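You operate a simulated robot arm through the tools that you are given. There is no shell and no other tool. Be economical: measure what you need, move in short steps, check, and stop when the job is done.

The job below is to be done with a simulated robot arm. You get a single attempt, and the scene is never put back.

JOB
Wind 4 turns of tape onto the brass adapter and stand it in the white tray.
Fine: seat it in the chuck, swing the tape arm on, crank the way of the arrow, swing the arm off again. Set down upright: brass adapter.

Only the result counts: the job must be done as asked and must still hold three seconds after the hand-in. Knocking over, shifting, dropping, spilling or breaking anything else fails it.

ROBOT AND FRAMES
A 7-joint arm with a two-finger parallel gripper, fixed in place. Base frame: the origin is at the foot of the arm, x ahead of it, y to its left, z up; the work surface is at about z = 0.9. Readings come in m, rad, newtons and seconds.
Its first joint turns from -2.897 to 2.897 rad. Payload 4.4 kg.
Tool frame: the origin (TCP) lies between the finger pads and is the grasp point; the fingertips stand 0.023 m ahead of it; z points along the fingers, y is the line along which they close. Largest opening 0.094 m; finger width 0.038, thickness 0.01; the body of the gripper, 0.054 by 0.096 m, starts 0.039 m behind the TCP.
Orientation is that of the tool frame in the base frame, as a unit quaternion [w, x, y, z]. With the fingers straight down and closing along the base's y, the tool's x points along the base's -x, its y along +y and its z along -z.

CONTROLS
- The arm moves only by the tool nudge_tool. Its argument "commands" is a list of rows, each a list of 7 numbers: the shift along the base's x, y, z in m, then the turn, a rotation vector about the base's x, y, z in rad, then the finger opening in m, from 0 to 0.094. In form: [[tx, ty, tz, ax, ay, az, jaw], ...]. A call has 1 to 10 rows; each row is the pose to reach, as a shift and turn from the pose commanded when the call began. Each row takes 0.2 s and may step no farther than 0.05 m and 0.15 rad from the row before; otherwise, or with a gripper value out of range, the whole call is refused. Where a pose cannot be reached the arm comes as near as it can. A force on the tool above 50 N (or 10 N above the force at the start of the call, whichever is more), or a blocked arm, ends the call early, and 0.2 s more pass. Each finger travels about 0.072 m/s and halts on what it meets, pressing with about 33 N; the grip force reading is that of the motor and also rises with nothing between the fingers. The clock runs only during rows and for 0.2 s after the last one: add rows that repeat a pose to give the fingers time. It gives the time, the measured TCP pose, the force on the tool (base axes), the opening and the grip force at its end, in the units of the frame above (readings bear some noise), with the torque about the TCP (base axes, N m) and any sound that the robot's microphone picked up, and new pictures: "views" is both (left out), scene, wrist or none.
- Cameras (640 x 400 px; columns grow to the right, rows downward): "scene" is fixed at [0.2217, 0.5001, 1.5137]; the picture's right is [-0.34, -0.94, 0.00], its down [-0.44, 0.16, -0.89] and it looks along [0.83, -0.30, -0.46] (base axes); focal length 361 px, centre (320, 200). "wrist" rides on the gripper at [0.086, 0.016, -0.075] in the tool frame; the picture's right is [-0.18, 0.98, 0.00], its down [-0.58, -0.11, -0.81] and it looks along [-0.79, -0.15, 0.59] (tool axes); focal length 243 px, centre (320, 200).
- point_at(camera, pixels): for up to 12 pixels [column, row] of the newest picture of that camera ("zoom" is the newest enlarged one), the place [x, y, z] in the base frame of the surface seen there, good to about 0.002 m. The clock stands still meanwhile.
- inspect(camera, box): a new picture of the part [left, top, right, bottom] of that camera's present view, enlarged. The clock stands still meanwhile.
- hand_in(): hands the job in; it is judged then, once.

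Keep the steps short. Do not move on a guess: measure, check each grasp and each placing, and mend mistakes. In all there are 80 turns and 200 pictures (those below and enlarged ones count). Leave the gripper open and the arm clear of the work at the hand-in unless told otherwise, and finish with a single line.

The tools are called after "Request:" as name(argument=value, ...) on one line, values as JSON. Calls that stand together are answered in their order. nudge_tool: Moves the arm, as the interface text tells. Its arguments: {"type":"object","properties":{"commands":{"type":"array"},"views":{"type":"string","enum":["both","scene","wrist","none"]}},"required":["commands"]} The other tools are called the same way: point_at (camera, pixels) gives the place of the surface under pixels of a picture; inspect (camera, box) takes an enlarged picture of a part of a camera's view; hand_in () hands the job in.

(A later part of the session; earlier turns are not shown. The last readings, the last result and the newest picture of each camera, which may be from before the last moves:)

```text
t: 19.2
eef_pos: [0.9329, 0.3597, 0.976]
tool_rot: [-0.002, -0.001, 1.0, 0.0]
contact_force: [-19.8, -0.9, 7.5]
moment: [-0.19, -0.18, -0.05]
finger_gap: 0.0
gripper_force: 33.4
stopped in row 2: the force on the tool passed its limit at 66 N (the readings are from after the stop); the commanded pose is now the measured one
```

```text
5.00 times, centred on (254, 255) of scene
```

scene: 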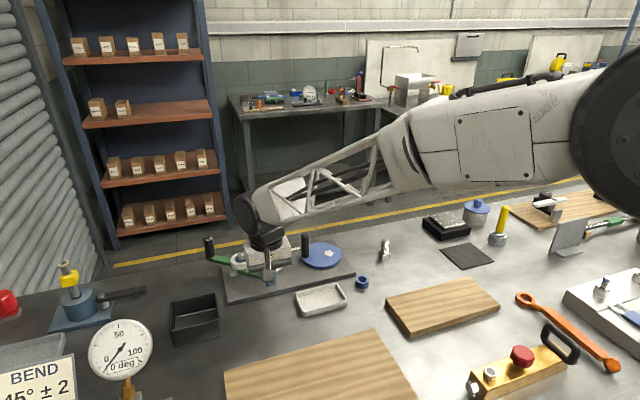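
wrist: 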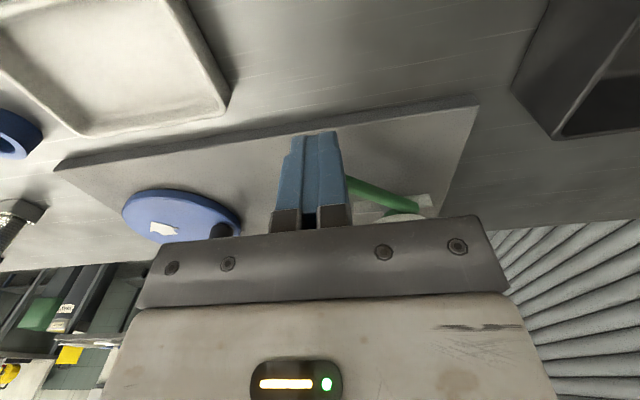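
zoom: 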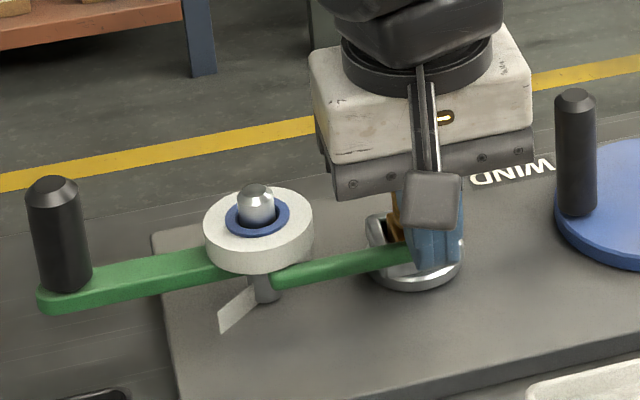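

I felt a firm stop, so the arm is on. I back straight off along -x, rise and look.

Request:
nudge_tool(commands=[[-0.02, 0, 0, 0, 0, 0, 0], [-0.06, 0, 0, 0, 0, 0, 0], [-0.08, 0, 0.03, 0, 0, 0, 0], [-0.1, 0, 0.07, 0, 0, 0, 0.02], [-0.1, 0, 0.11, 0, 0, 0, 0.04]], views="both")

Request:
inspect(camera="scene", box=[190, 215, 318, 295])

Request:
inspect(camera="wrist", box=[150, 80, 450, 240])

```text
t: 20.4
eef_pos: [0.8319, 0.3607, 1.0849]
tool_rot: [-0.002, 0.0, 1.0, 0.0]
contact_force: [-0.6, -0.8, -0.9]
moment: [0.02, -0.01, 0.02]
finger_gap: 0.0402
gripper_force: 0.1
```

scene: 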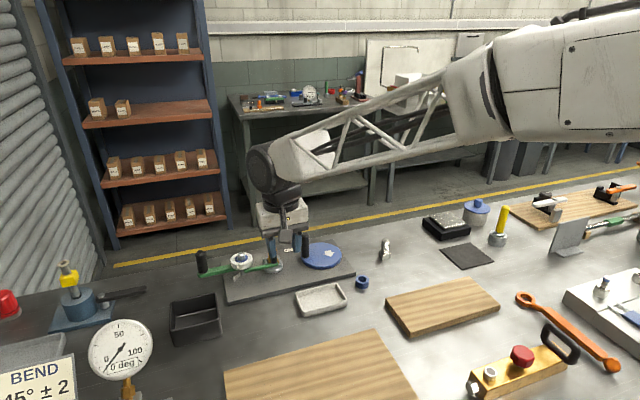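
wrist: 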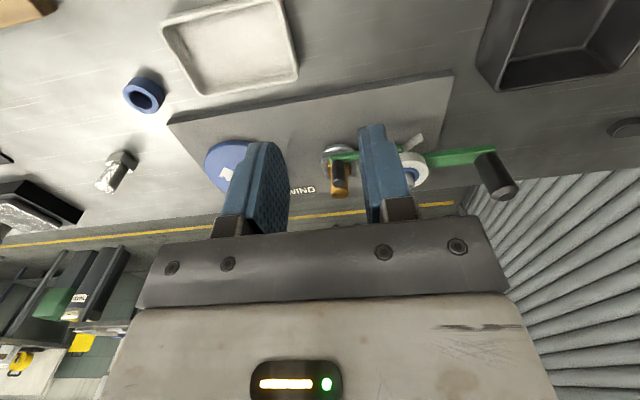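

```text
5.00 times, centred on (254, 255) of scene
```

zoom: 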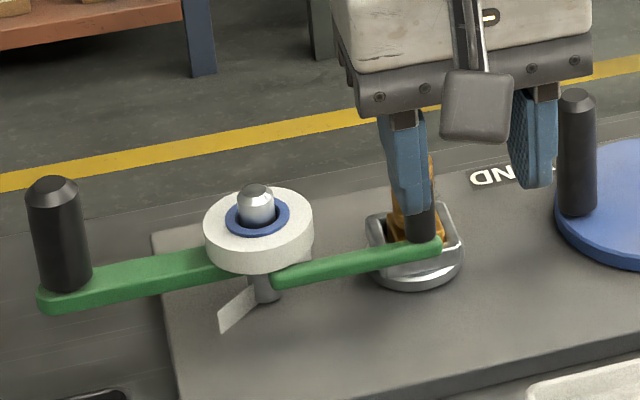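

```text
2.13 times, centred on (300, 160) of wrist
```

zoom: 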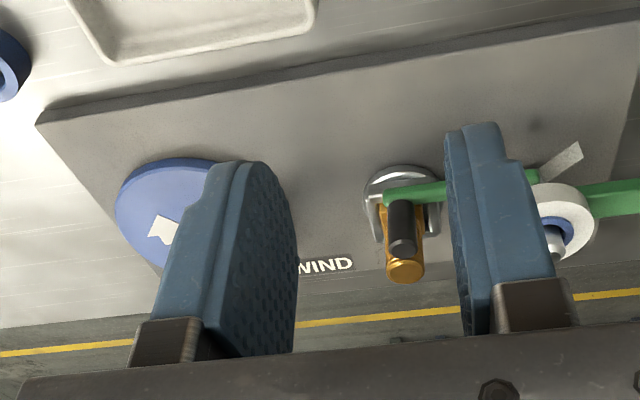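

The guide pin rests against the adapter, so the arm is on. Next is the crank. I move to a vantage point to fit the disc's centre.

Request:
nudge_tool(commands=[[-0.01, -0.035, 0.03, 0, 0, 0, 0.05], [-0.02, -0.07, 0.06, 0, 0, 0, 0.07], [-0.03, -0.105, 0.09, 0, 0, 0, 0.094], [-0.03, -0.12, 0.1, 0, 0, 0, 0.094]], views="wrist")

Request:
inspect(camera="wrist", box=[260, 70, 420, 170])

Request:
inspect(camera="scene", box=[290, 225, 354, 275])

```text
t: 21.4
eef_pos: [0.8029, 0.2395, 1.1854]
tool_rot: [-0.001, -0.001, 1.0, 0.0]
contact_force: [0.3, 0.7, -0.8]
moment: [0.04, -0.02, 0.0]
finger_gap: 0.0937
gripper_force: 0.0
```

wrist: 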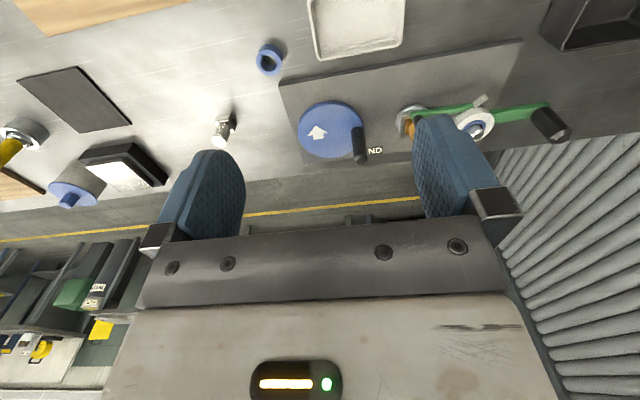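

```text
4.00 times, centred on (340, 120) of wrist
```

zoom: 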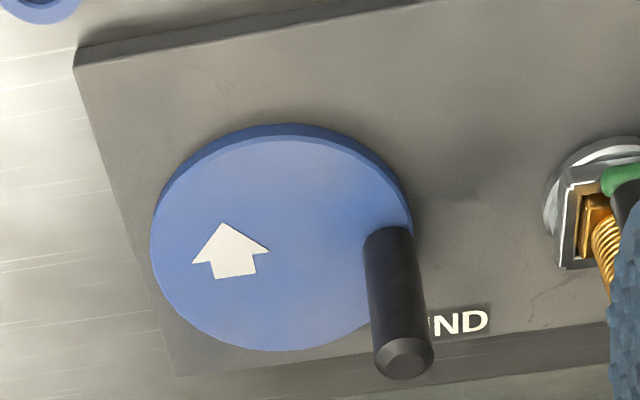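

```text
8.00 times, centred on (322, 250) of scene
```

zoom: 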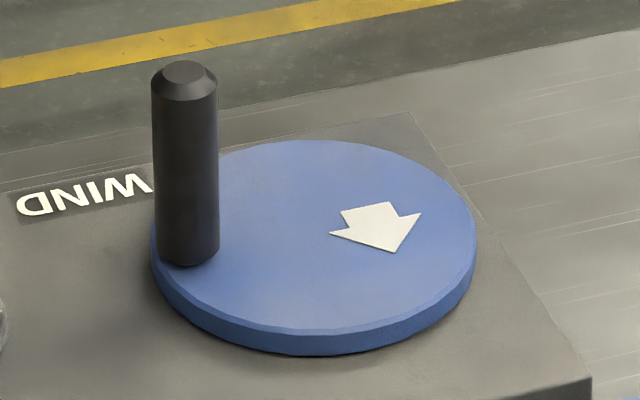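

Now I take rim points in the scene zoom.

Request:
point_at(camera="zoom", pixels=[[318, 143], [400, 160], [462, 210], [468, 255], [420, 300], [350, 323], [280, 324], [210, 300], [165, 262], [185, 70], [155, 180], [216, 180]])

Request:
point_at(camera="wrist", pixels=[[299, 132], [308, 113], [330, 105.5], [350, 113], [361, 125], [327, 156], [309, 149], [345, 154], [361, 158], [362, 145]])

```text
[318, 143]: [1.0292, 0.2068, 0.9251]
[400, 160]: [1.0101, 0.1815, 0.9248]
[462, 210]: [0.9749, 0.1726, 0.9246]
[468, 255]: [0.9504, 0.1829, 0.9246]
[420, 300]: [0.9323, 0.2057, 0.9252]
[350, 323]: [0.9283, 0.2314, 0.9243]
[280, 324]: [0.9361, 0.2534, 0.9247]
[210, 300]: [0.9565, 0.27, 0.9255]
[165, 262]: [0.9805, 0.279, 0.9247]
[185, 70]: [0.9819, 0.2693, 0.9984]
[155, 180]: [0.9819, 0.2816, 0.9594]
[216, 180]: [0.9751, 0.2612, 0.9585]
```

```text
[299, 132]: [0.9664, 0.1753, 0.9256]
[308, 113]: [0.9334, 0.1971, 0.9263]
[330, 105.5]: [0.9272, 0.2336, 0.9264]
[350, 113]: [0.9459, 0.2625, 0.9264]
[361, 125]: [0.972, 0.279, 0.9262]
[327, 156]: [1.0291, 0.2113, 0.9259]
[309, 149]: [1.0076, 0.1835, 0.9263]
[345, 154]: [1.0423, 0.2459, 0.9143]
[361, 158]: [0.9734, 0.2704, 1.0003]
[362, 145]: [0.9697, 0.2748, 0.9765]
```

The fit gives disc centre (0.979, 0.226) and the handle axis at (0.9785, 0.2714), about 22 mm in diameter, so the crank radius is 45 mm. I go above the handle with the fingers open to 0.05.

Request:
nudge_tool(commands=[[0.04, 0.008, -0.02, 0, 0, 0, 0.05], [0.08, 0.016, -0.045, 0, 0, 0, 0.05], [0.12, 0.024, -0.07, 0, 0, 0, 0.05], [0.15, 0.03, -0.1, 0, 0, 0, 0.05], [0.176, 0.031, -0.13, 0, 0, 0, 0.05], [0.176, 0.031, -0.145, 0, 0, 0, 0.05]], views="none")

Request:
inspect(camera="scene", box=[274, 210, 354, 260])

```text
t: 22.8
eef_pos: [0.9796, 0.2709, 1.0404]
tool_rot: [-0.001, -0.001, 1.0, 0.001]
contact_force: [0.3, -0.7, 0.5]
moment: [0.0, -0.01, 0.01]
finger_gap: 0.0501
gripper_force: 0.1
```

```text
8.00 times, centred on (314, 235) of scene
```

zoom: 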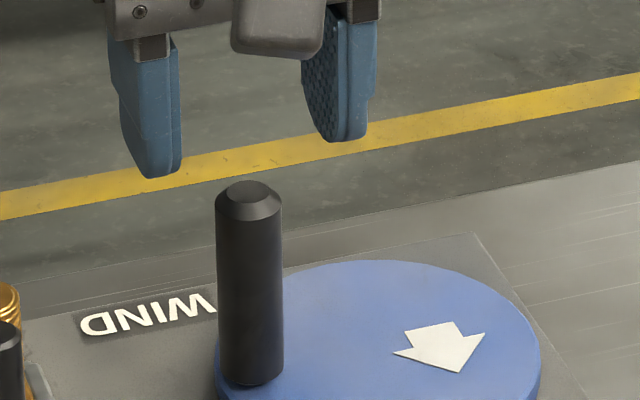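

The fingers are aligned over the handle. I descend to TCP z about 0.972 and close.

Request:
nudge_tool(commands=[[-0.0005, 0, -0.03, 0, 0, 0, 0.05], [-0.0005, 0, -0.06, 0, 0, 0, 0.05], [-0.0005, 0, -0.068, 0, 0, 0, 0.04], [-0.0005, 0, -0.068, 0, 0, 0, 0.02], [-0.0005, 0, -0.068, 0, 0, 0, 0.015], [-0.0005, 0, -0.068, 0, 0, 0, 0.015]], views="none")

Request:
inspect(camera="scene", box=[274, 220, 354, 270])

```text
t: 24.2
eef_pos: [0.9787, 0.2698, 0.9724]
tool_rot: [-0.001, -0.001, 1.0, 0.0]
contact_force: [1.0, -24.8, -8.8]
moment: [1.03, -0.82, -0.04]
finger_gap: 0.0216
gripper_force: 45.6
```

```text
8.00 times, centred on (314, 245) of scene
```

zoom: 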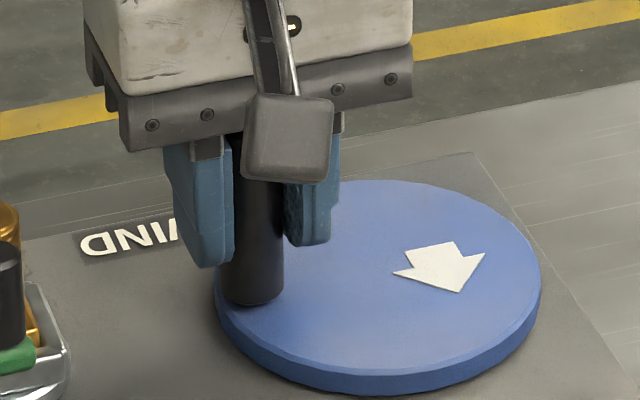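

Gripped at 0.0216, but the tool feels -25 N along y, so the handle is slightly to the -y side. I shift -1 mm to relax it and learn the stiffness.

Request:
nudge_tool(commands=[[0, -0.001, 0, 0, 0, 0, 0.015], [0, -0.001, 0, 0, 0, 0, 0.015]], views="none")

```text
t: 24.8
eef_pos: [0.9782, 0.2703, 0.9728]
tool_rot: [-0.002, 0.0, 1.0, 0.0]
contact_force: [-0.5, -19.9, -14.0]
moment: [0.94, -0.31, 0.01]
finger_gap: 0.0218
gripper_force: 44.7
```

Request:
nudge_tool(commands=[[0, -0.001, 0, 0, 0, 0, 0.026], [0, -0.001, 0, 0, 0, 0, 0.03], [0, -0.001, 0, 0, 0, 0, 0.03]], views="none")

Request:
inspect(camera="wrist", box=[220, 90, 420, 230])

Request:
inspect(camera="scene", box=[284, 226, 332, 256])

```text
t: 25.6
eef_pos: [0.9792, 0.2693, 0.9738]
tool_rot: [-0.003, 0.0, 1.0, 0.0]
contact_force: [0.9, -0.9, -0.3]
moment: [-0.01, -0.02, -0.01]
finger_gap: 0.03
gripper_force: 0.0
```

```text
2.86 times, centred on (320, 160) of wrist
```

zoom: 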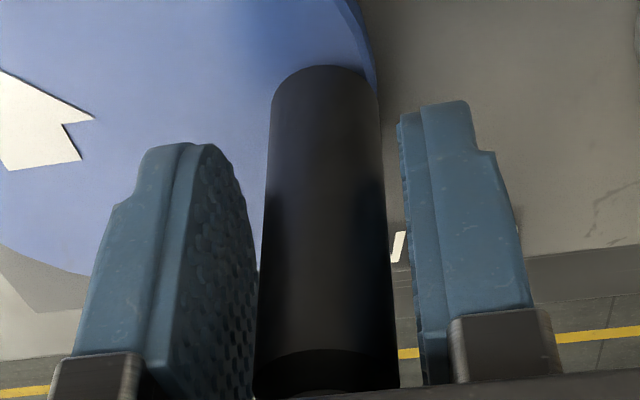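

```text
13.33 times, centred on (308, 241) of scene
```

zoom: 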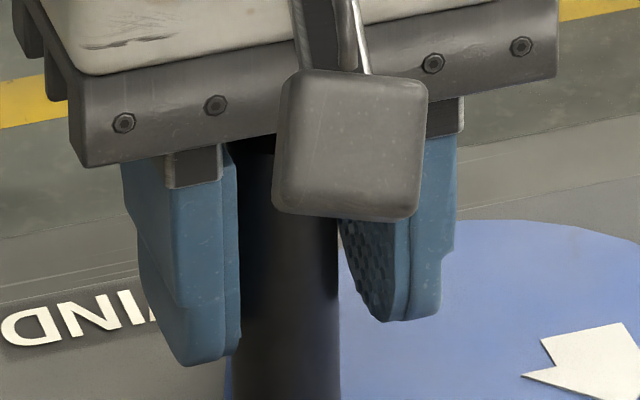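

Request:
point_at(camera="zoom", pixels=[[236, 370], [336, 370], [285, 360], [236, 300], [340, 250], [285, 260], [220, 300], [430, 300]])

```text
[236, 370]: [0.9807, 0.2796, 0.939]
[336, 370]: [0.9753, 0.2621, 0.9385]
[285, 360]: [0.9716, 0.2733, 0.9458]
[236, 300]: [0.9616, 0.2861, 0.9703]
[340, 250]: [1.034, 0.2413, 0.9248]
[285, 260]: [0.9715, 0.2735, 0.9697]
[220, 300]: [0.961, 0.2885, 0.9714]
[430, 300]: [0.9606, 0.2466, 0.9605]
```

The handle is centred within 1 mm. I re-close and read the force again.

Request:
nudge_tool(commands=[[0, 0, 0, 0, 0, 0, 0.023], [0, 0, 0, 0, 0, 0, 0.0205], [0, 0, 0, 0, 0, 0, 0.0205], [0, 0, 0, 0, 0, 0, 0.0205]], views="none")

```text
t: 26.6
eef_pos: [0.9786, 0.2689, 0.9733]
tool_rot: [-0.001, -0.001, 1.0, 0.0]
contact_force: [-0.6, 5.7, 0.8]
moment: [0.09, -0.03, 0.0]
finger_gap: 0.0234
gripper_force: 3.0
```

The contact is now light, with the handle slightly to +y. I shift +0.6 mm, close a bit more, and try a first small arc: 45° clockwise, the handle moving to +x.

Request:
nudge_tool(commands=[[0, 0.0006, 0, 0, 0, 0, 0.018], [0, 0.0006, 0, 0, 0, 0, 0.018], [0.0059, 0.0002, 0, 0, 0, 0, 0.018], [0.0116, -0.001, 0, 0, 0, 0, 0.018], [0.0172, -0.0028, 0, 0, 0, 0, 0.018], [0.0225, -0.0054, 0, 0, 0, 0, 0.018], [0.0274, -0.0087, 0, 0, 0, 0, 0.018], [0.0318, -0.0126, 0, 0, 0, 0, 0.018]], views="none")

Request:
inspect(camera="scene", box=[230, 215, 358, 295])

```text
t: 28.4
eef_pos: [1.0094, 0.2573, 0.9727]
tool_rot: [-0.001, -0.001, 1.0, 0.0]
contact_force: [9.2, 9.9, 1.5]
moment: [0.76, 0.45, 0.01]
finger_gap: 0.0217
gripper_force: 44.8
```

```text
5.00 times, centred on (294, 255) of scene
```

zoom: 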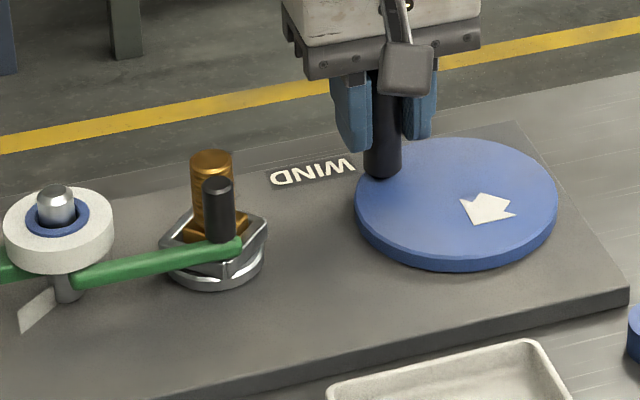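

The crank and chuck turn together, clockwise as the arrow shows. The force points outward, so my circle was about 2 mm too small. I continue with r=45 mm through the far side.

Request:
nudge_tool(commands=[[0.0128, -0.0186, 0, 0, 0, 0, 0.018], [0.0128, -0.042, 0, 0, 0, 0, 0.018], [0.0011, -0.0623, 0, 0, 0, 0, 0.018], [-0.0192, -0.074, 0, 0, 0, 0, 0.018], [-0.0426, -0.074, 0, 0, 0, 0, 0.018]], views="none")

Request:
inspect(camera="scene", box=[230, 215, 358, 295])

```text
t: 29.6
eef_pos: [0.9681, 0.181, 0.9744]
tool_rot: [-0.001, -0.001, 1.0, 0.0]
contact_force: [-4.5, -20.4, 11.1]
moment: [0.72, 1.27, -0.01]
finger_gap: 0.022
gripper_force: 45.6
```

```text
5.00 times, centred on (294, 255) of scene
```

zoom: 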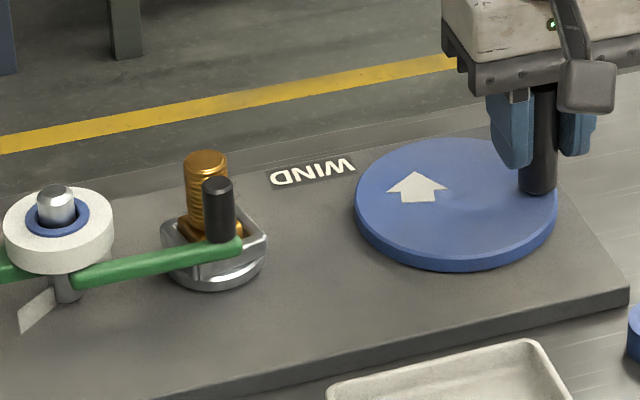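

Good. I measure the handle's actual position to refine the circle.

Request:
point_at(camera="zoom", pixels=[[522, 175], [555, 175], [538, 178], [360, 190], [555, 215], [455, 140], [450, 258], [540, 130]])

```text
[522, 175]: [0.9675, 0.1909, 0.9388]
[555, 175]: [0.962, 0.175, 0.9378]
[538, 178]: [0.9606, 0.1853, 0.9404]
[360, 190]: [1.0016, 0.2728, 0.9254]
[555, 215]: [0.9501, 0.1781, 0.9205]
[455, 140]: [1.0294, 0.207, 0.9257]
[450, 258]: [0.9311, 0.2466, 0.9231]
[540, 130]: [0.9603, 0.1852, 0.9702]
```

The handle follows at r=45 mm. I continue with 10 rows of 30° each.

Request:
nudge_tool(commands=[[-0.0203, 0.0117, 0, 0, 0, 0, 0.018], [-0.032, 0.032, 0, 0, 0, 0, 0.018], [-0.032, 0.0554, 0, 0, 0, 0, 0.018], [-0.0203, 0.0757, 0, 0, 0, 0, 0.018], [0, 0.0874, 0, 0, 0, 0, 0.018], [0.0234, 0.0874, 0, 0, 0, 0, 0.018], [0.0437, 0.0757, 0, 0, 0, 0, 0.018], [0.0554, 0.0554, 0, 0, 0, 0, 0.018], [0.0554, 0.032, 0, 0, 0, 0, 0.018], [0.0437, 0.0117, 0, 0, 0, 0, 0.018]], views="none")

Request:
inspect(camera="scene", box=[230, 215, 358, 295])

```text
t: 31.8
eef_pos: [1.0112, 0.1929, 0.9725]
tool_rot: [-0.003, 0.0, 1.0, 0.0]
contact_force: [12.5, -10.8, 5.6]
moment: [0.34, 1.41, 0.0]
finger_gap: 0.0202
gripper_force: 45.3
```

```text
5.00 times, centred on (294, 255) of scene
```

zoom: 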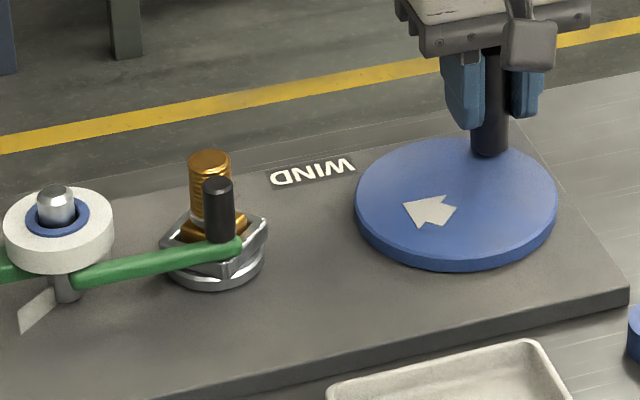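

The gap has fallen to 0.0202, so the handle may have crept toward a pad edge. I check its position against the TCP, and look for tape on the adapter.

Request:
inspect(camera="scene", box=[306, 220, 354, 250])

Request:
inspect(camera="wrist", box=[220, 90, 420, 230])

Request:
inspect(camera="scene", box=[250, 238, 298, 278])

```text
13.33 times, centred on (330, 235) of scene
```

zoom: 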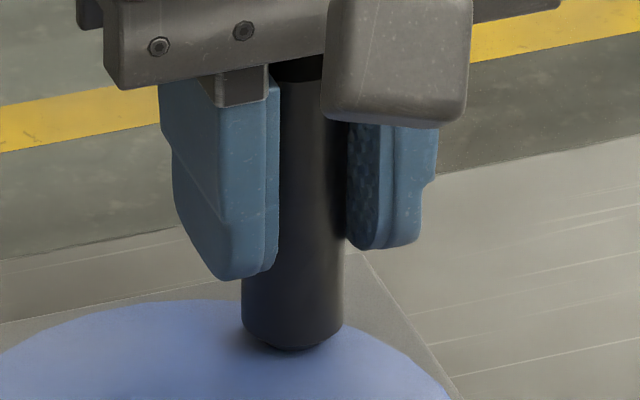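

```text
2.86 times, centred on (320, 160) of wrist
```

zoom: 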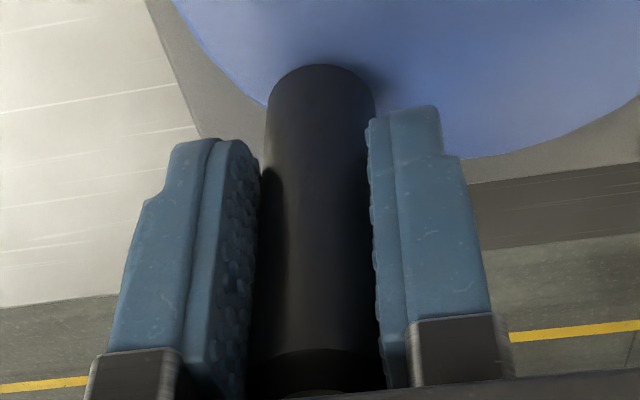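

```text
10.00 times, centred on (274, 258) of scene
```

zoom: 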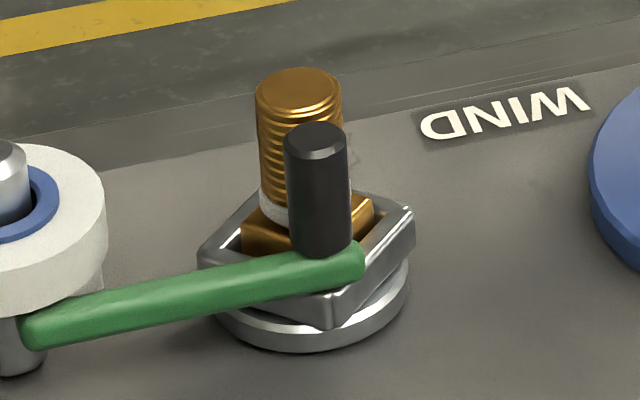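

White tape is building up at the thread's foot, so the wind is working, and the grip is still sound. I've commanded 495° so far. Next are 10 rows (300°) with a slightly larger radius of 46.5 mm to ease the outward pull.

Request:
nudge_tool(commands=[[-0.02, -0.0129, 0, 0, 0, 0, 0.018], [-0.044, -0.0129, 0, 0, 0, 0, 0.018], [-0.0649, -0.0009, 0, 0, 0, 0, 0.018], [-0.0769, 0.02, 0, 0, 0, 0, 0.018], [-0.0769, 0.044, 0, 0, 0, 0, 0.018], [-0.0649, 0.0649, 0, 0, 0, 0, 0.018], [-0.044, 0.0769, 0, 0, 0, 0, 0.018], [-0.02, 0.0769, 0, 0, 0, 0, 0.018], [0.0009, 0.0649, 0, 0, 0, 0, 0.018], [0.0129, 0.044, 0, 0, 0, 0, 0.018]], views="none")

Request:
inspect(camera="scene", box=[230, 215, 358, 295])

```text
t: 33.8
eef_pos: [1.0021, 0.2626, 0.9728]
tool_rot: [-0.003, -0.001, 1.0, -0.001]
contact_force: [-9.6, -16.1, 3.7]
moment: [1.15, 0.81, -0.05]
finger_gap: 0.0204
gripper_force: 45.2
stopped in row 9: the force on the tool passed its limit at 56 N (the readings are from after the stop); the commanded pose is now the measured one
```

```text
5.00 times, centred on (294, 255) of scene
```

zoom: 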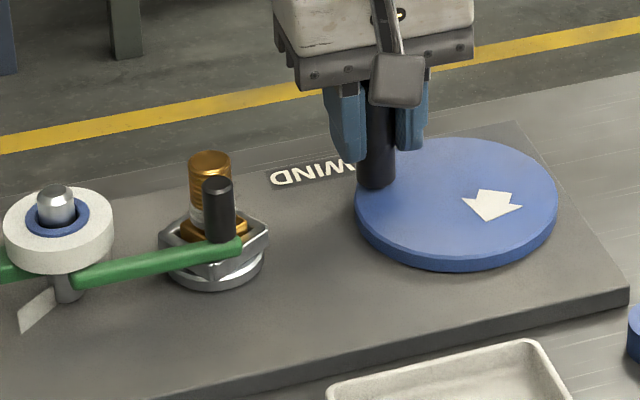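

It stopped at 56 N near φ≈60°, so the handle and TCP have drifted apart. I measure the handle.

Request:
inspect(camera="scene", box=[284, 226, 332, 256])

Request:
inspect(camera="wrist", box=[220, 90, 420, 230])

Request:
inspect(camera="scene", box=[284, 226, 332, 256])

Request:
point_at(camera="zoom", pixels=[[210, 290], [296, 290], [250, 290], [250, 300], [205, 270]])

```text
13.33 times, centred on (308, 241) of scene
```

zoom: 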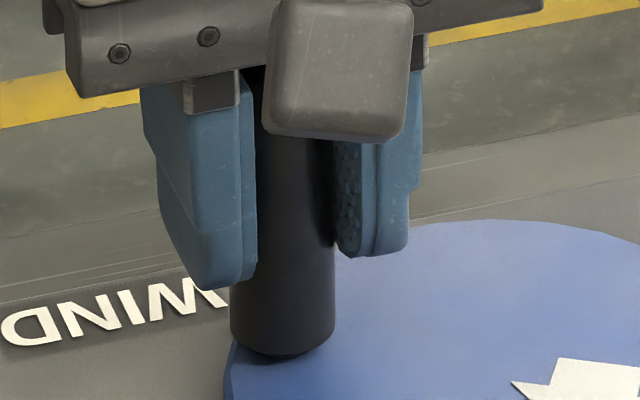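

```text
2.86 times, centred on (320, 160) of wrist
```

zoom: 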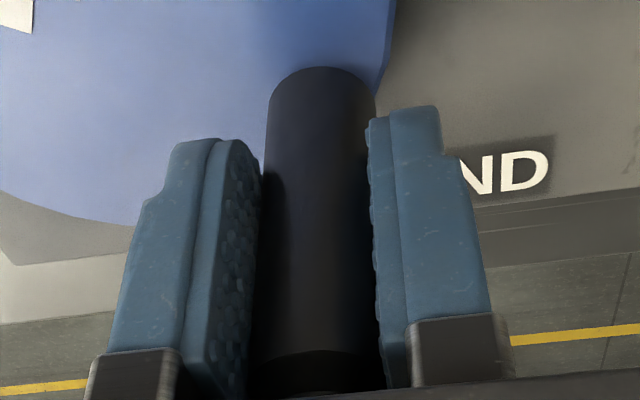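

```text
13.33 times, centred on (308, 241) of scene
```

zoom: 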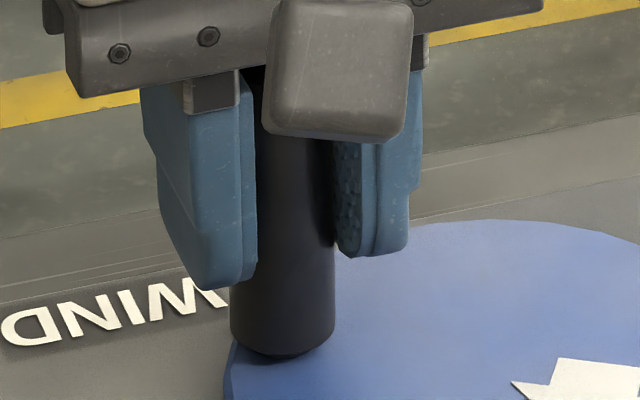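

```text
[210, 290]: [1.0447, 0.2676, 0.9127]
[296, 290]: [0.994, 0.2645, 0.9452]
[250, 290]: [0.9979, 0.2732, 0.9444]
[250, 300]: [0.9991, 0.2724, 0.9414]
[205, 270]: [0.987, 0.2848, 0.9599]
```

The handle is really at (1.0045, 0.264), on r=45.5 mm, φ≈56°. The TCP had drifted 3 mm from it. I release, recentre and re-grip.

Request:
nudge_tool(commands=[[0, 0, 0, 0, 0, 0, 0.03], [0.0024, 0.001, 0, 0, 0, 0, 0.032], [0.0024, 0.001, 0, 0, 0, 0, 0.024], [0.0024, 0.001, 0, 0, 0, 0, 0.019], [0.0024, 0.001, 0, 0, 0, 0, 0.019], [0.0024, 0.001, 0, 0, 0, 0, 0.019]], views="none")

```text
t: 35.2
eef_pos: [1.0045, 0.2657, 0.9717]
tool_rot: [-0.003, 0.0, 1.0, -0.001]
contact_force: [-4.3, -7.7, 0.8]
moment: [1.13, 0.14, 0.03]
finger_gap: 0.0212
gripper_force: 45.0
```

Re-gripped. About 755° are done and 685° remain. The next 300° follow.

Request:
nudge_tool(commands=[[0.0156, -0.0184, 0, 0, 0, 0, 0.019], [0.0203, -0.0415, 0, 0, 0, 0, 0.019], [0.0128, -0.0638, 0, 0, 0, 0, 0.019], [-0.0048, -0.0794, 0, 0, 0, 0, 0.019], [-0.0279, -0.0841, 0, 0, 0, 0, 0.019], [-0.0502, -0.0766, 0, 0, 0, 0, 0.019], [-0.0658, -0.059, 0, 0, 0, 0, 0.019], [-0.0705, -0.0359, 0, 0, 0, 0, 0.019], [-0.063, -0.0136, 0, 0, 0, 0, 0.019], [-0.0454, 0.002, 0, 0, 0, 0, 0.019]], views="none")

Request:
inspect(camera="scene", box=[284, 226, 364, 276])

```text
t: 36.7
eef_pos: [0.9502, 0.1904, 0.9725]
tool_rot: [-0.004, 0.001, 1.0, -0.002]
contact_force: [-7.5, -9.9, 4.0]
moment: [1.74, 0.22, 0.0]
finger_gap: 0.0205
gripper_force: 44.9
stopped in row 7: the force on the tool passed its limit at 58 N (the readings are from after the stop); the commanded pose is now the measured one
```

```text
8.00 times, centred on (324, 251) of scene
```

zoom: 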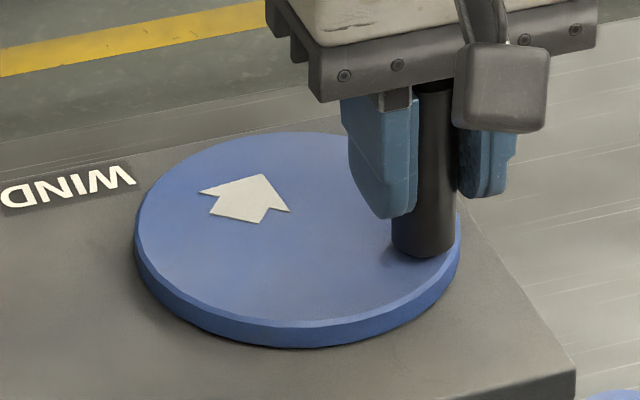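

It stopped again after about 190°. I'll re-grip every half turn. First I measure the handle.

Request:
point_at(camera="zoom", pixels=[[425, 235], [395, 240], [454, 235], [425, 220], [410, 235], [440, 235]])

```text
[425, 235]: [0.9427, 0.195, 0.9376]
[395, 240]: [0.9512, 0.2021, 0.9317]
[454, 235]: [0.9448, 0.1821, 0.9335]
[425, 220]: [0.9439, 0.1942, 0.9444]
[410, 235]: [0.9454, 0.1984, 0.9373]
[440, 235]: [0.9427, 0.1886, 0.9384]
```

The handle is at (0.9525, 0.190), φ≈-127°, with about 938° done. In this call I release, recentre, re-grip and turn 180°.

Request:
nudge_tool(commands=[[0, 0, 0, 0, 0, 0, 0.03], [0.002, 0, 0, 0, 0, 0, 0.03], [0.002, 0, 0, 0, 0, 0, 0.02], [0.002, 0, 0, 0, 0, 0, 0.02], [-0.0125, 0.0185, 0, 0, 0, 0, 0.02], [-0.0158, 0.0418, 0, 0, 0, 0, 0.02], [-0.0069, 0.0637, 0, 0, 0, 0, 0.02], [0.0116, 0.0782, 0, 0, 0, 0, 0.02], [0.0349, 0.0815, 0, 0, 0, 0, 0.02], [0.0568, 0.0726, 0, 0, 0, 0, 0.02]], views="none")

Request:
inspect(camera="scene", box=[284, 226, 364, 276])

```text
t: 38.9
eef_pos: [1.0076, 0.2646, 0.9717]
tool_rot: [-0.004, 0.0, 1.0, -0.001]
contact_force: [-2.3, -2.5, -1.1]
moment: [0.39, -0.01, 0.0]
finger_gap: 0.0223
gripper_force: 8.5
```

```text
8.00 times, centred on (324, 251) of scene
```

zoom: 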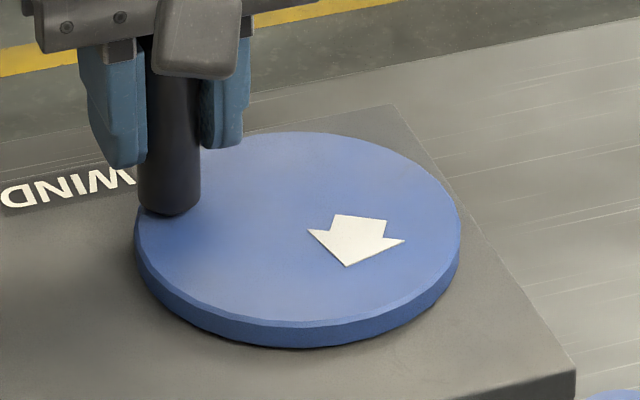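

With the jaw at 0.020 the grip is light and smooth. I measure the handle angle.

Request:
point_at(camera="zoom", pixels=[[170, 195], [155, 195], [185, 195], [170, 180], [142, 195], [196, 195]])

```text
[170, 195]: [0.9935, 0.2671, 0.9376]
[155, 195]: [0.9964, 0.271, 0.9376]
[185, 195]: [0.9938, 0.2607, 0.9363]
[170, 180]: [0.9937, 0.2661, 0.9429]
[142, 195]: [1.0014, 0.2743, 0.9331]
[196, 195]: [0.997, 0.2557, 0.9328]
```

The handle is at φ≈56.5°, lagging 3 mm, with about 1115° done and 325° left. I re-grip centred and turn another 180°.

Request:
nudge_tool(commands=[[0, 0, 0, 0, 0, 0, 0.03], [-0.0033, -0.001, 0, 0, 0, 0, 0.03], [-0.0033, -0.001, 0, 0, 0, 0, 0.02], [-0.0033, -0.001, 0, 0, 0, 0, 0.0197], [0.0123, -0.0186, 0, 0, 0, 0, 0.0197], [0.017, -0.0417, 0, 0, 0, 0, 0.0197], [0.0095, -0.064, 0, 0, 0, 0, 0.0197], [-0.0081, -0.0796, 0, 0, 0, 0, 0.0197], [-0.0312, -0.0843, 0, 0, 0, 0, 0.0197], [-0.0535, -0.0768, 0, 0, 0, 0, 0.0197]], views="none")

Request:
inspect(camera="scene", box=[284, 226, 364, 276])

```text
t: 41.1
eef_pos: [0.9529, 0.1874, 0.9725]
tool_rot: [-0.004, 0.001, 1.0, -0.001]
contact_force: [7.5, 9.3, 9.1]
moment: [1.31, 1.21, 0.01]
finger_gap: 0.0216
gripper_force: 45.0
```

```text
8.00 times, centred on (324, 251) of scene
```

zoom: 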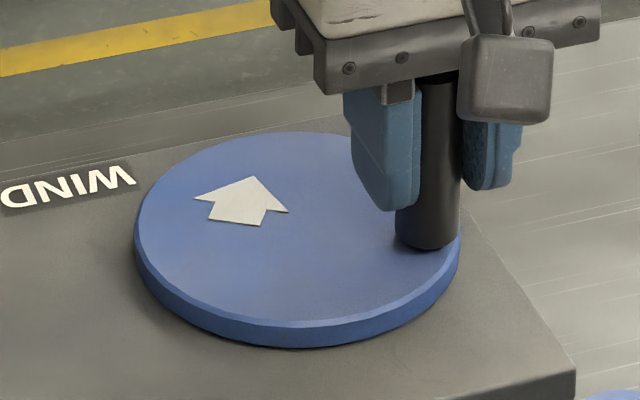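

Request:
point_at(camera="zoom", pixels=[[428, 232], [412, 232], [443, 232], [428, 218], [399, 235], [457, 230]])

```text
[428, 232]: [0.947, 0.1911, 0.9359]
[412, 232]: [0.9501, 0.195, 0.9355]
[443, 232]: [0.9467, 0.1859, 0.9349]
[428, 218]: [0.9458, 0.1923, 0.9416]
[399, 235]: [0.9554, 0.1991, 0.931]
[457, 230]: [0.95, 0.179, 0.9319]
```

The handle is at φ≈-121°, with about 1292° done and 148° left to the starting angle of 91.5°. I re-grip and do the last arc.

Request:
nudge_tool(commands=[[0, 0, 0, 0, 0, 0, 0.03], [0.0035, 0, 0, 0, 0, 0, 0.03], [0.0035, 0, 0, 0, 0, 0, 0.02], [0.0035, 0, 0, 0, 0, 0, 0.0197], [-0.0127, 0.0166, 0, 0, 0, 0, 0.0197], [-0.0187, 0.0389, 0, 0, 0, 0, 0.0197], [-0.0128, 0.0613, 0, 0, 0, 0, 0.0197], [0.0033, 0.0779, 0, 0, 0, 0, 0.0197], [0.0254, 0.0843, 0, 0, 0, 0, 0.0197], [0.0274, 0.0843, 0, 0, 0, 0, 0.0197]], views="none")

Request:
inspect(camera="scene", box=[284, 226, 364, 276])

```text
t: 43.3
eef_pos: [0.9808, 0.2721, 0.9706]
tool_rot: [-0.004, 0.0, 1.0, -0.001]
contact_force: [-0.2, -7.5, -2.5]
moment: [0.22, 0.01, 0.0]
finger_gap: 0.0233
gripper_force: 3.6
```

```text
8.00 times, centred on (324, 251) of scene
```

zoom: 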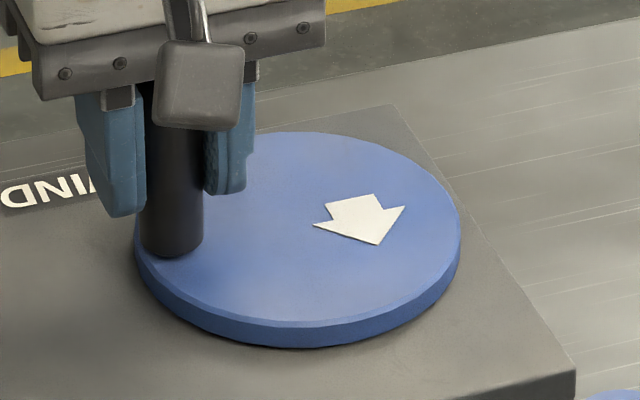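

The arrow tip and handle match their starting pixels exactly, so 4 full turns are done. I release, rise and look at the tape arm.

Request:
nudge_tool(commands=[[0, 0, 0, 0, 0, 0, 0.035], [0, 0, 0.0, 0, 0, 0, 0.045], [0, 0, 0.03, 0, 0, 0, 0.045], [0, 0, 0.07, 0, 0, 0, 0.045], [-0.03, 0.02, 0.11, 0, 0, 0, 0.045], [-0.07, 0.04, 0.12, 0, 0, 0, 0.045], [-0.11, 0.06, 0.12, 0, 0, 0, 0.045]], views="both")

Request:
inspect(camera="wrist", box=[240, 60, 560, 210])

Request:
inspect(camera="scene", box=[186, 225, 314, 305])

```text
refused: row 5 steps farther than a row can; nothing moved
```

```text
2.00 times, centred on (400, 135) of wrist
```

zoom: 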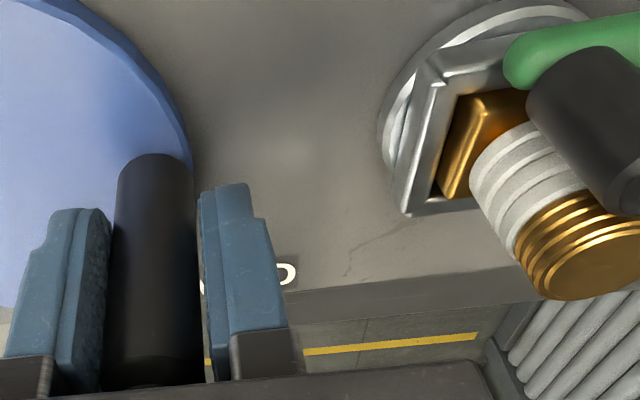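

```text
5.00 times, centred on (250, 265) of scene
```

zoom: 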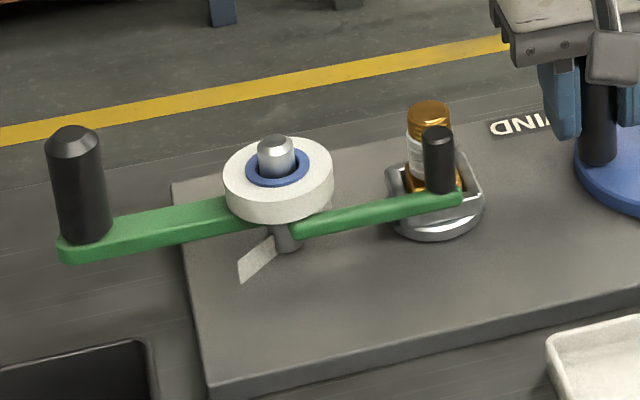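

Refused because row 5's step was 0.054 m, and nothing moved. The wrist view shows four turns of tape on the thread. I'll measure the arm handle and retry with shorter steps.

Request:
point_at(camera="zoom", pixels=[[73, 140], [52, 200], [80, 200], [107, 200], [80, 225], [437, 135], [425, 180], [452, 180], [428, 110], [276, 155], [70, 250], [440, 165]])

Request:
nudge_tool(commands=[[0, 0, 0, 0, 0, 0, 0.035], [0, 0, 0.0, 0, 0, 0, 0.045], [0, 0, 0.03, 0, 0, 0, 0.045], [0, 0, 0.07, 0, 0, 0, 0.045], [-0.02, 0.01, 0.1, 0, 0, 0, 0.045], [-0.05, 0.03, 0.11, 0, 0, 0, 0.045], [-0.08, 0.06, 0.11, 0, 0, 0, 0.03], [-0.11, 0.09, 0.11, 0, 0, 0, 0.02], [-0.11, 0.13, 0.11, 0, 0, 0, 0.0]], views="both")

```text
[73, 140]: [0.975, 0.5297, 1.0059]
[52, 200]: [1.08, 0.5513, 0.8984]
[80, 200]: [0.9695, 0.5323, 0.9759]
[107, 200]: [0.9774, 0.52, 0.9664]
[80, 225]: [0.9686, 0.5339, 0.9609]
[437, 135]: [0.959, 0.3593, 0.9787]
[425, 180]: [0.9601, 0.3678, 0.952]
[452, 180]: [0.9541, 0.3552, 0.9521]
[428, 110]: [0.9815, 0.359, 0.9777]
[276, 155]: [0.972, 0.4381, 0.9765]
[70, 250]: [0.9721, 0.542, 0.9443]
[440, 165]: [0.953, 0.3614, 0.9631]
```

```text
t: 45.3
eef_pos: [0.8716, 0.4004, 1.0817]
tool_rot: [-0.004, 0.001, 1.0, -0.002]
contact_force: [-0.3, 0.8, 0.8]
moment: [0.02, -0.04, 0.03]
finger_gap: 0.0002
gripper_force: 32.8
```

scene: 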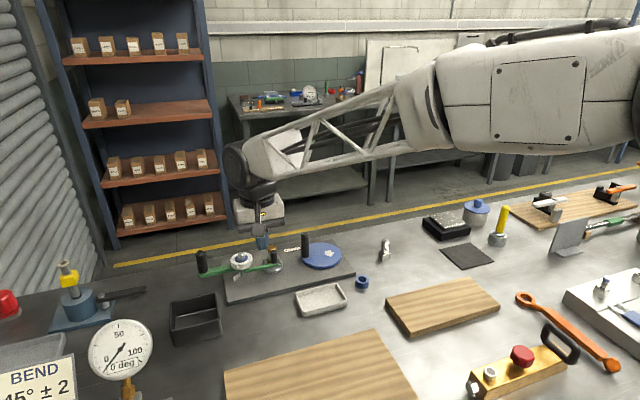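
wrist: 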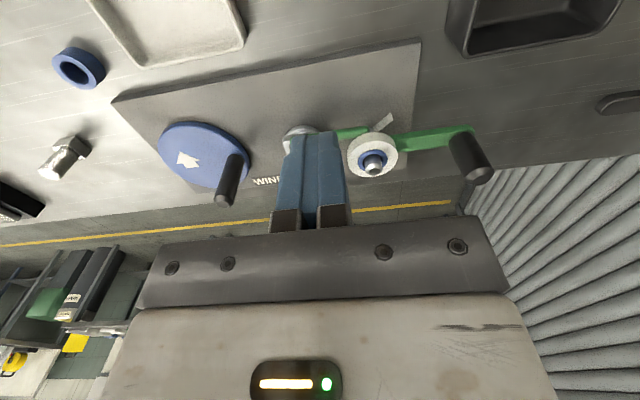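

The arm handle is now at about (0.979, 0.531), top at 1.006. To swing the arm off I'll push it in +x from its near side, back toward (1.035, 0.506). I position the closed fingers in front of it.

Request:
point_at(camera="scene", pixels=[[173, 303], [213, 295], [220, 325], [178, 340]])

Request:
nudge_tool(commands=[[0, 0.04, 0, 0, 0.008, 0, 0], [0.02, 0.08, 0, 0, 0.008, 0, 0], [0.035, 0.12, 0, 0, 0.008, 0, 0], [0.053, 0.13, 0, 0, 0.008, 0, 0]], views="none")

Request:
inspect(camera="scene", box=[170, 205, 298, 285])

```text
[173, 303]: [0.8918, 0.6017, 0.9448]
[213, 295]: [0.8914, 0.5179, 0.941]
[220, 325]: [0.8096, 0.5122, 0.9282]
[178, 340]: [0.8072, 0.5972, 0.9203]
```

```text
t: 46.3
eef_pos: [0.9242, 0.5306, 1.0819]
tool_rot: [-0.009, 0.0, 1.0, -0.001]
contact_force: [0.2, 0.7, 0.7]
moment: [0.0, -0.04, 0.0]
finger_gap: 0.0001
gripper_force: 33.1
```

```text
5.00 times, centred on (234, 245) of scene
```

zoom: 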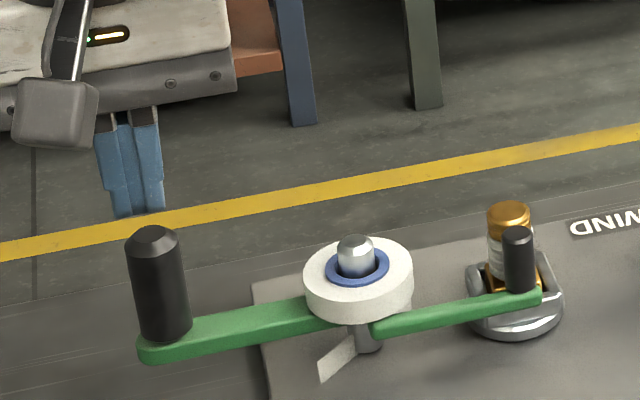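

The view is clear (the black box's top is only 0.945). I fix the pitch, lean the fingers slightly outward for reach, and descend to z≈0.985.

Request:
nudge_tool(commands=[[0, 0, -0.03, 0, -0.1, 0, 0], [-0.005, 0, -0.06, 0, -0.2, 0, 0], [-0.005, 0, -0.09, 0, -0.25, 0, 0], [-0.005, 0, -0.096, 0, -0.25, 0, 0]], views="both")

Request:
inspect(camera="scene", box=[170, 205, 298, 285])

```text
t: 47.3
eef_pos: [0.9182, 0.5322, 0.9856]
tool_rot: [0.117, 0.0, 0.993, -0.002]
contact_force: [-0.3, 0.2, 0.5]
moment: [0.0, -0.02, -0.01]
finger_gap: 0.0
gripper_force: 33.1
```

scene: 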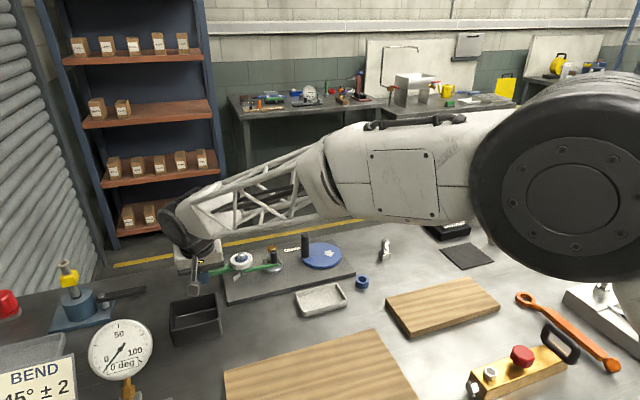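
wrist: 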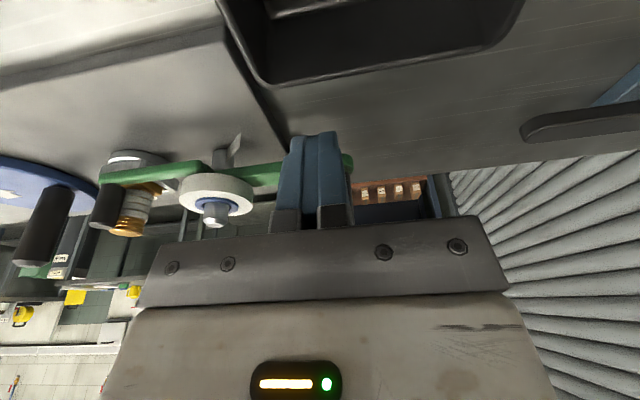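

```text
5.00 times, centred on (234, 245) of scene
```

zoom: 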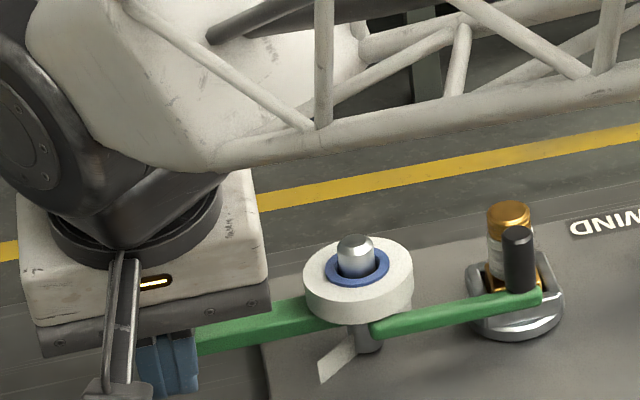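

The fingers are in front of the handle. I push along its arc to about 65°.

Request:
nudge_tool(commands=[[0.015, 0, 0, 0, 0, 0, 0], [0.027, 0, 0, 0, 0, 0, 0], [0.036, -0.0005, 0, 0, 0, 0, 0], [0.045, -0.0014, 0, 0, 0, 0, 0], [0.053, -0.003, 0, 0, 0, 0, 0], [0.061, -0.0056, 0, 0, 0, 0, 0], [0.068, -0.009, 0, 0, 0, 0, 0]], views="none")

Request:
inspect(camera="scene", box=[170, 205, 298, 285])

```text
t: 48.9
eef_pos: [0.9866, 0.5228, 0.9865]
tool_rot: [0.117, 0.001, 0.993, -0.002]
contact_force: [-0.3, 0.1, -0.9]
moment: [0.02, -0.01, 0.0]
finger_gap: 0.0
gripper_force: 33.2
```

```text
5.00 times, centred on (234, 245) of scene
```

zoom: 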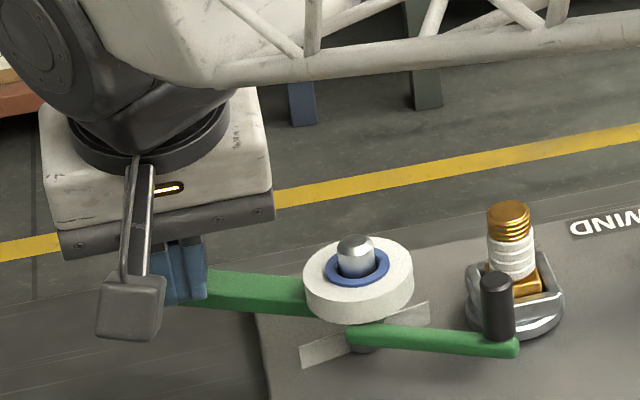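

The arm is swinging off and reach is fine. I push the rest of the way to about 47°.

Request:
nudge_tool(commands=[[0.0075, -0.0035, 0, 0, 0, 0, 0], [0.0145, -0.008, 0, 0, 0, 0, 0], [0.021, -0.013, 0, 0, 0, 0, 0], [0.025, -0.016, 0, 0, 0, 0, 0]], views="none")

Request:
inspect(camera="scene", box=[170, 205, 298, 285])

```text
t: 49.7
eef_pos: [1.0041, 0.5108, 0.9854]
tool_rot: [0.113, -0.001, 0.994, -0.002]
contact_force: [-19.2, 0.9, 3.7]
moment: [0.01, 0.21, -0.02]
finger_gap: 0.0
gripper_force: 33.1
stopped in row 4: the force on the tool passed its limit at 68 N (the readings are from after the stop); the commanded pose is now the measured one
```

```text
5.00 times, centred on (234, 245) of scene
```

zoom: 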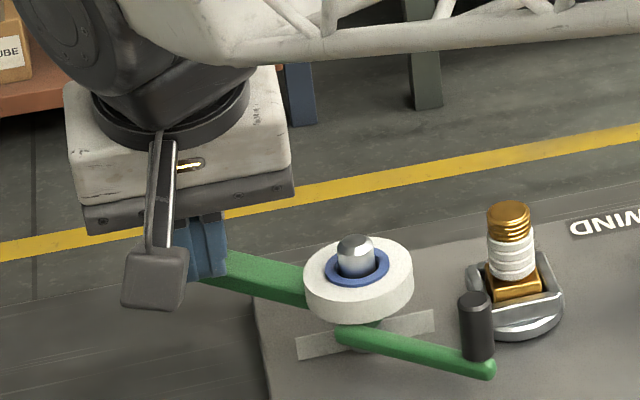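

The arm reached its off stop and the tape shows cleanly on the thread. I back off, rise and return the tool to vertical.

Request:
nudge_tool(commands=[[-0.03, 0, 0, 0, 0, 0, 0], [-0.07, 0, 0.0, 0, 0, 0, 0], [-0.08, 0, 0.04, 0, 0.1, 0, 0], [-0.08, 0, 0.08, 0, 0.2, 0, 0], [-0.08, -0.02, 0.11, 0, 0.226, 0, 0.02], [-0.08, -0.06, 0.11, 0, 0.226, 0, 0.05], [-0.07, -0.1, 0.11, 0, 0.226, 0, 0.05], [-0.055, -0.14, 0.11, 0, 0.226, 0, 0.05]], views="none")

Request:
inspect(camera="wrist", box=[200, 60, 500, 240])

Request:
inspect(camera="scene", box=[240, 230, 304, 280])

```text
t: 51.5
eef_pos: [0.9505, 0.3693, 1.0943]
tool_rot: [0.001, -0.001, 1.0, -0.002]
contact_force: [0.0, 0.3, -0.7]
moment: [0.01, -0.03, -0.01]
finger_gap: 0.05
gripper_force: 0.1
```

```text
2.13 times, centred on (350, 150) of wrist
```

zoom: 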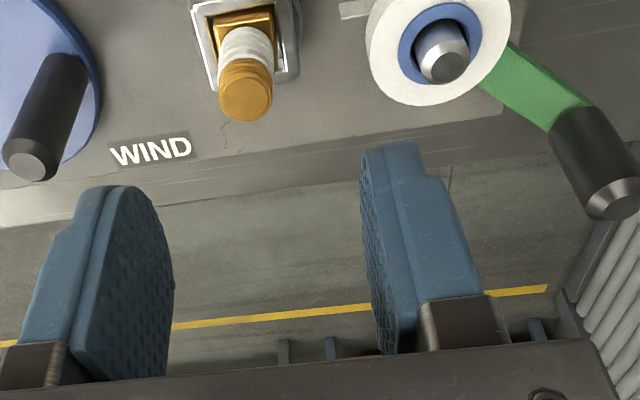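

```text
8.00 times, centred on (272, 255) of scene
```

zoom: 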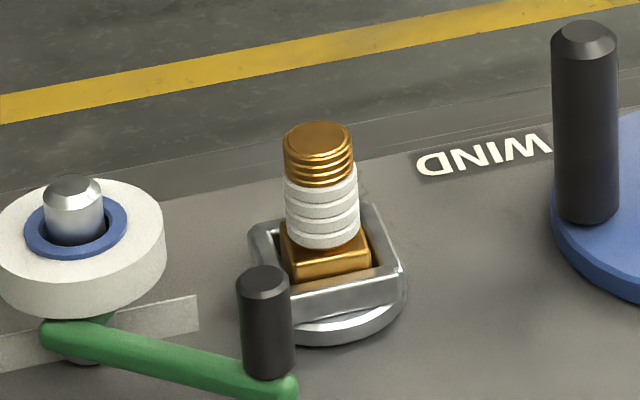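

Four neat turns are on. I measure the seated adapter before regripping its square base.

Request:
point_at(camera="zoom", pixels=[[318, 132], [295, 270], [368, 258], [330, 268], [295, 262], [368, 252], [284, 245], [355, 215], [290, 200], [285, 285], [395, 275], [310, 325]])

```text
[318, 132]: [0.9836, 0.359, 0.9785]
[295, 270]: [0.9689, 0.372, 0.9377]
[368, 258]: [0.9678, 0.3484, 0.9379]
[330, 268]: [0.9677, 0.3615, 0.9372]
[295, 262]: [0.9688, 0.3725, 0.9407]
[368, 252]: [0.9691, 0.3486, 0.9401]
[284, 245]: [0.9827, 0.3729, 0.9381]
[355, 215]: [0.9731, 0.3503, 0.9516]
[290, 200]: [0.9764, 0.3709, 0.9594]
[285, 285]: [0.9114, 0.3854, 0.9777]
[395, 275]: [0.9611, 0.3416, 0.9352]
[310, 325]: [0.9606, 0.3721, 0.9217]
```

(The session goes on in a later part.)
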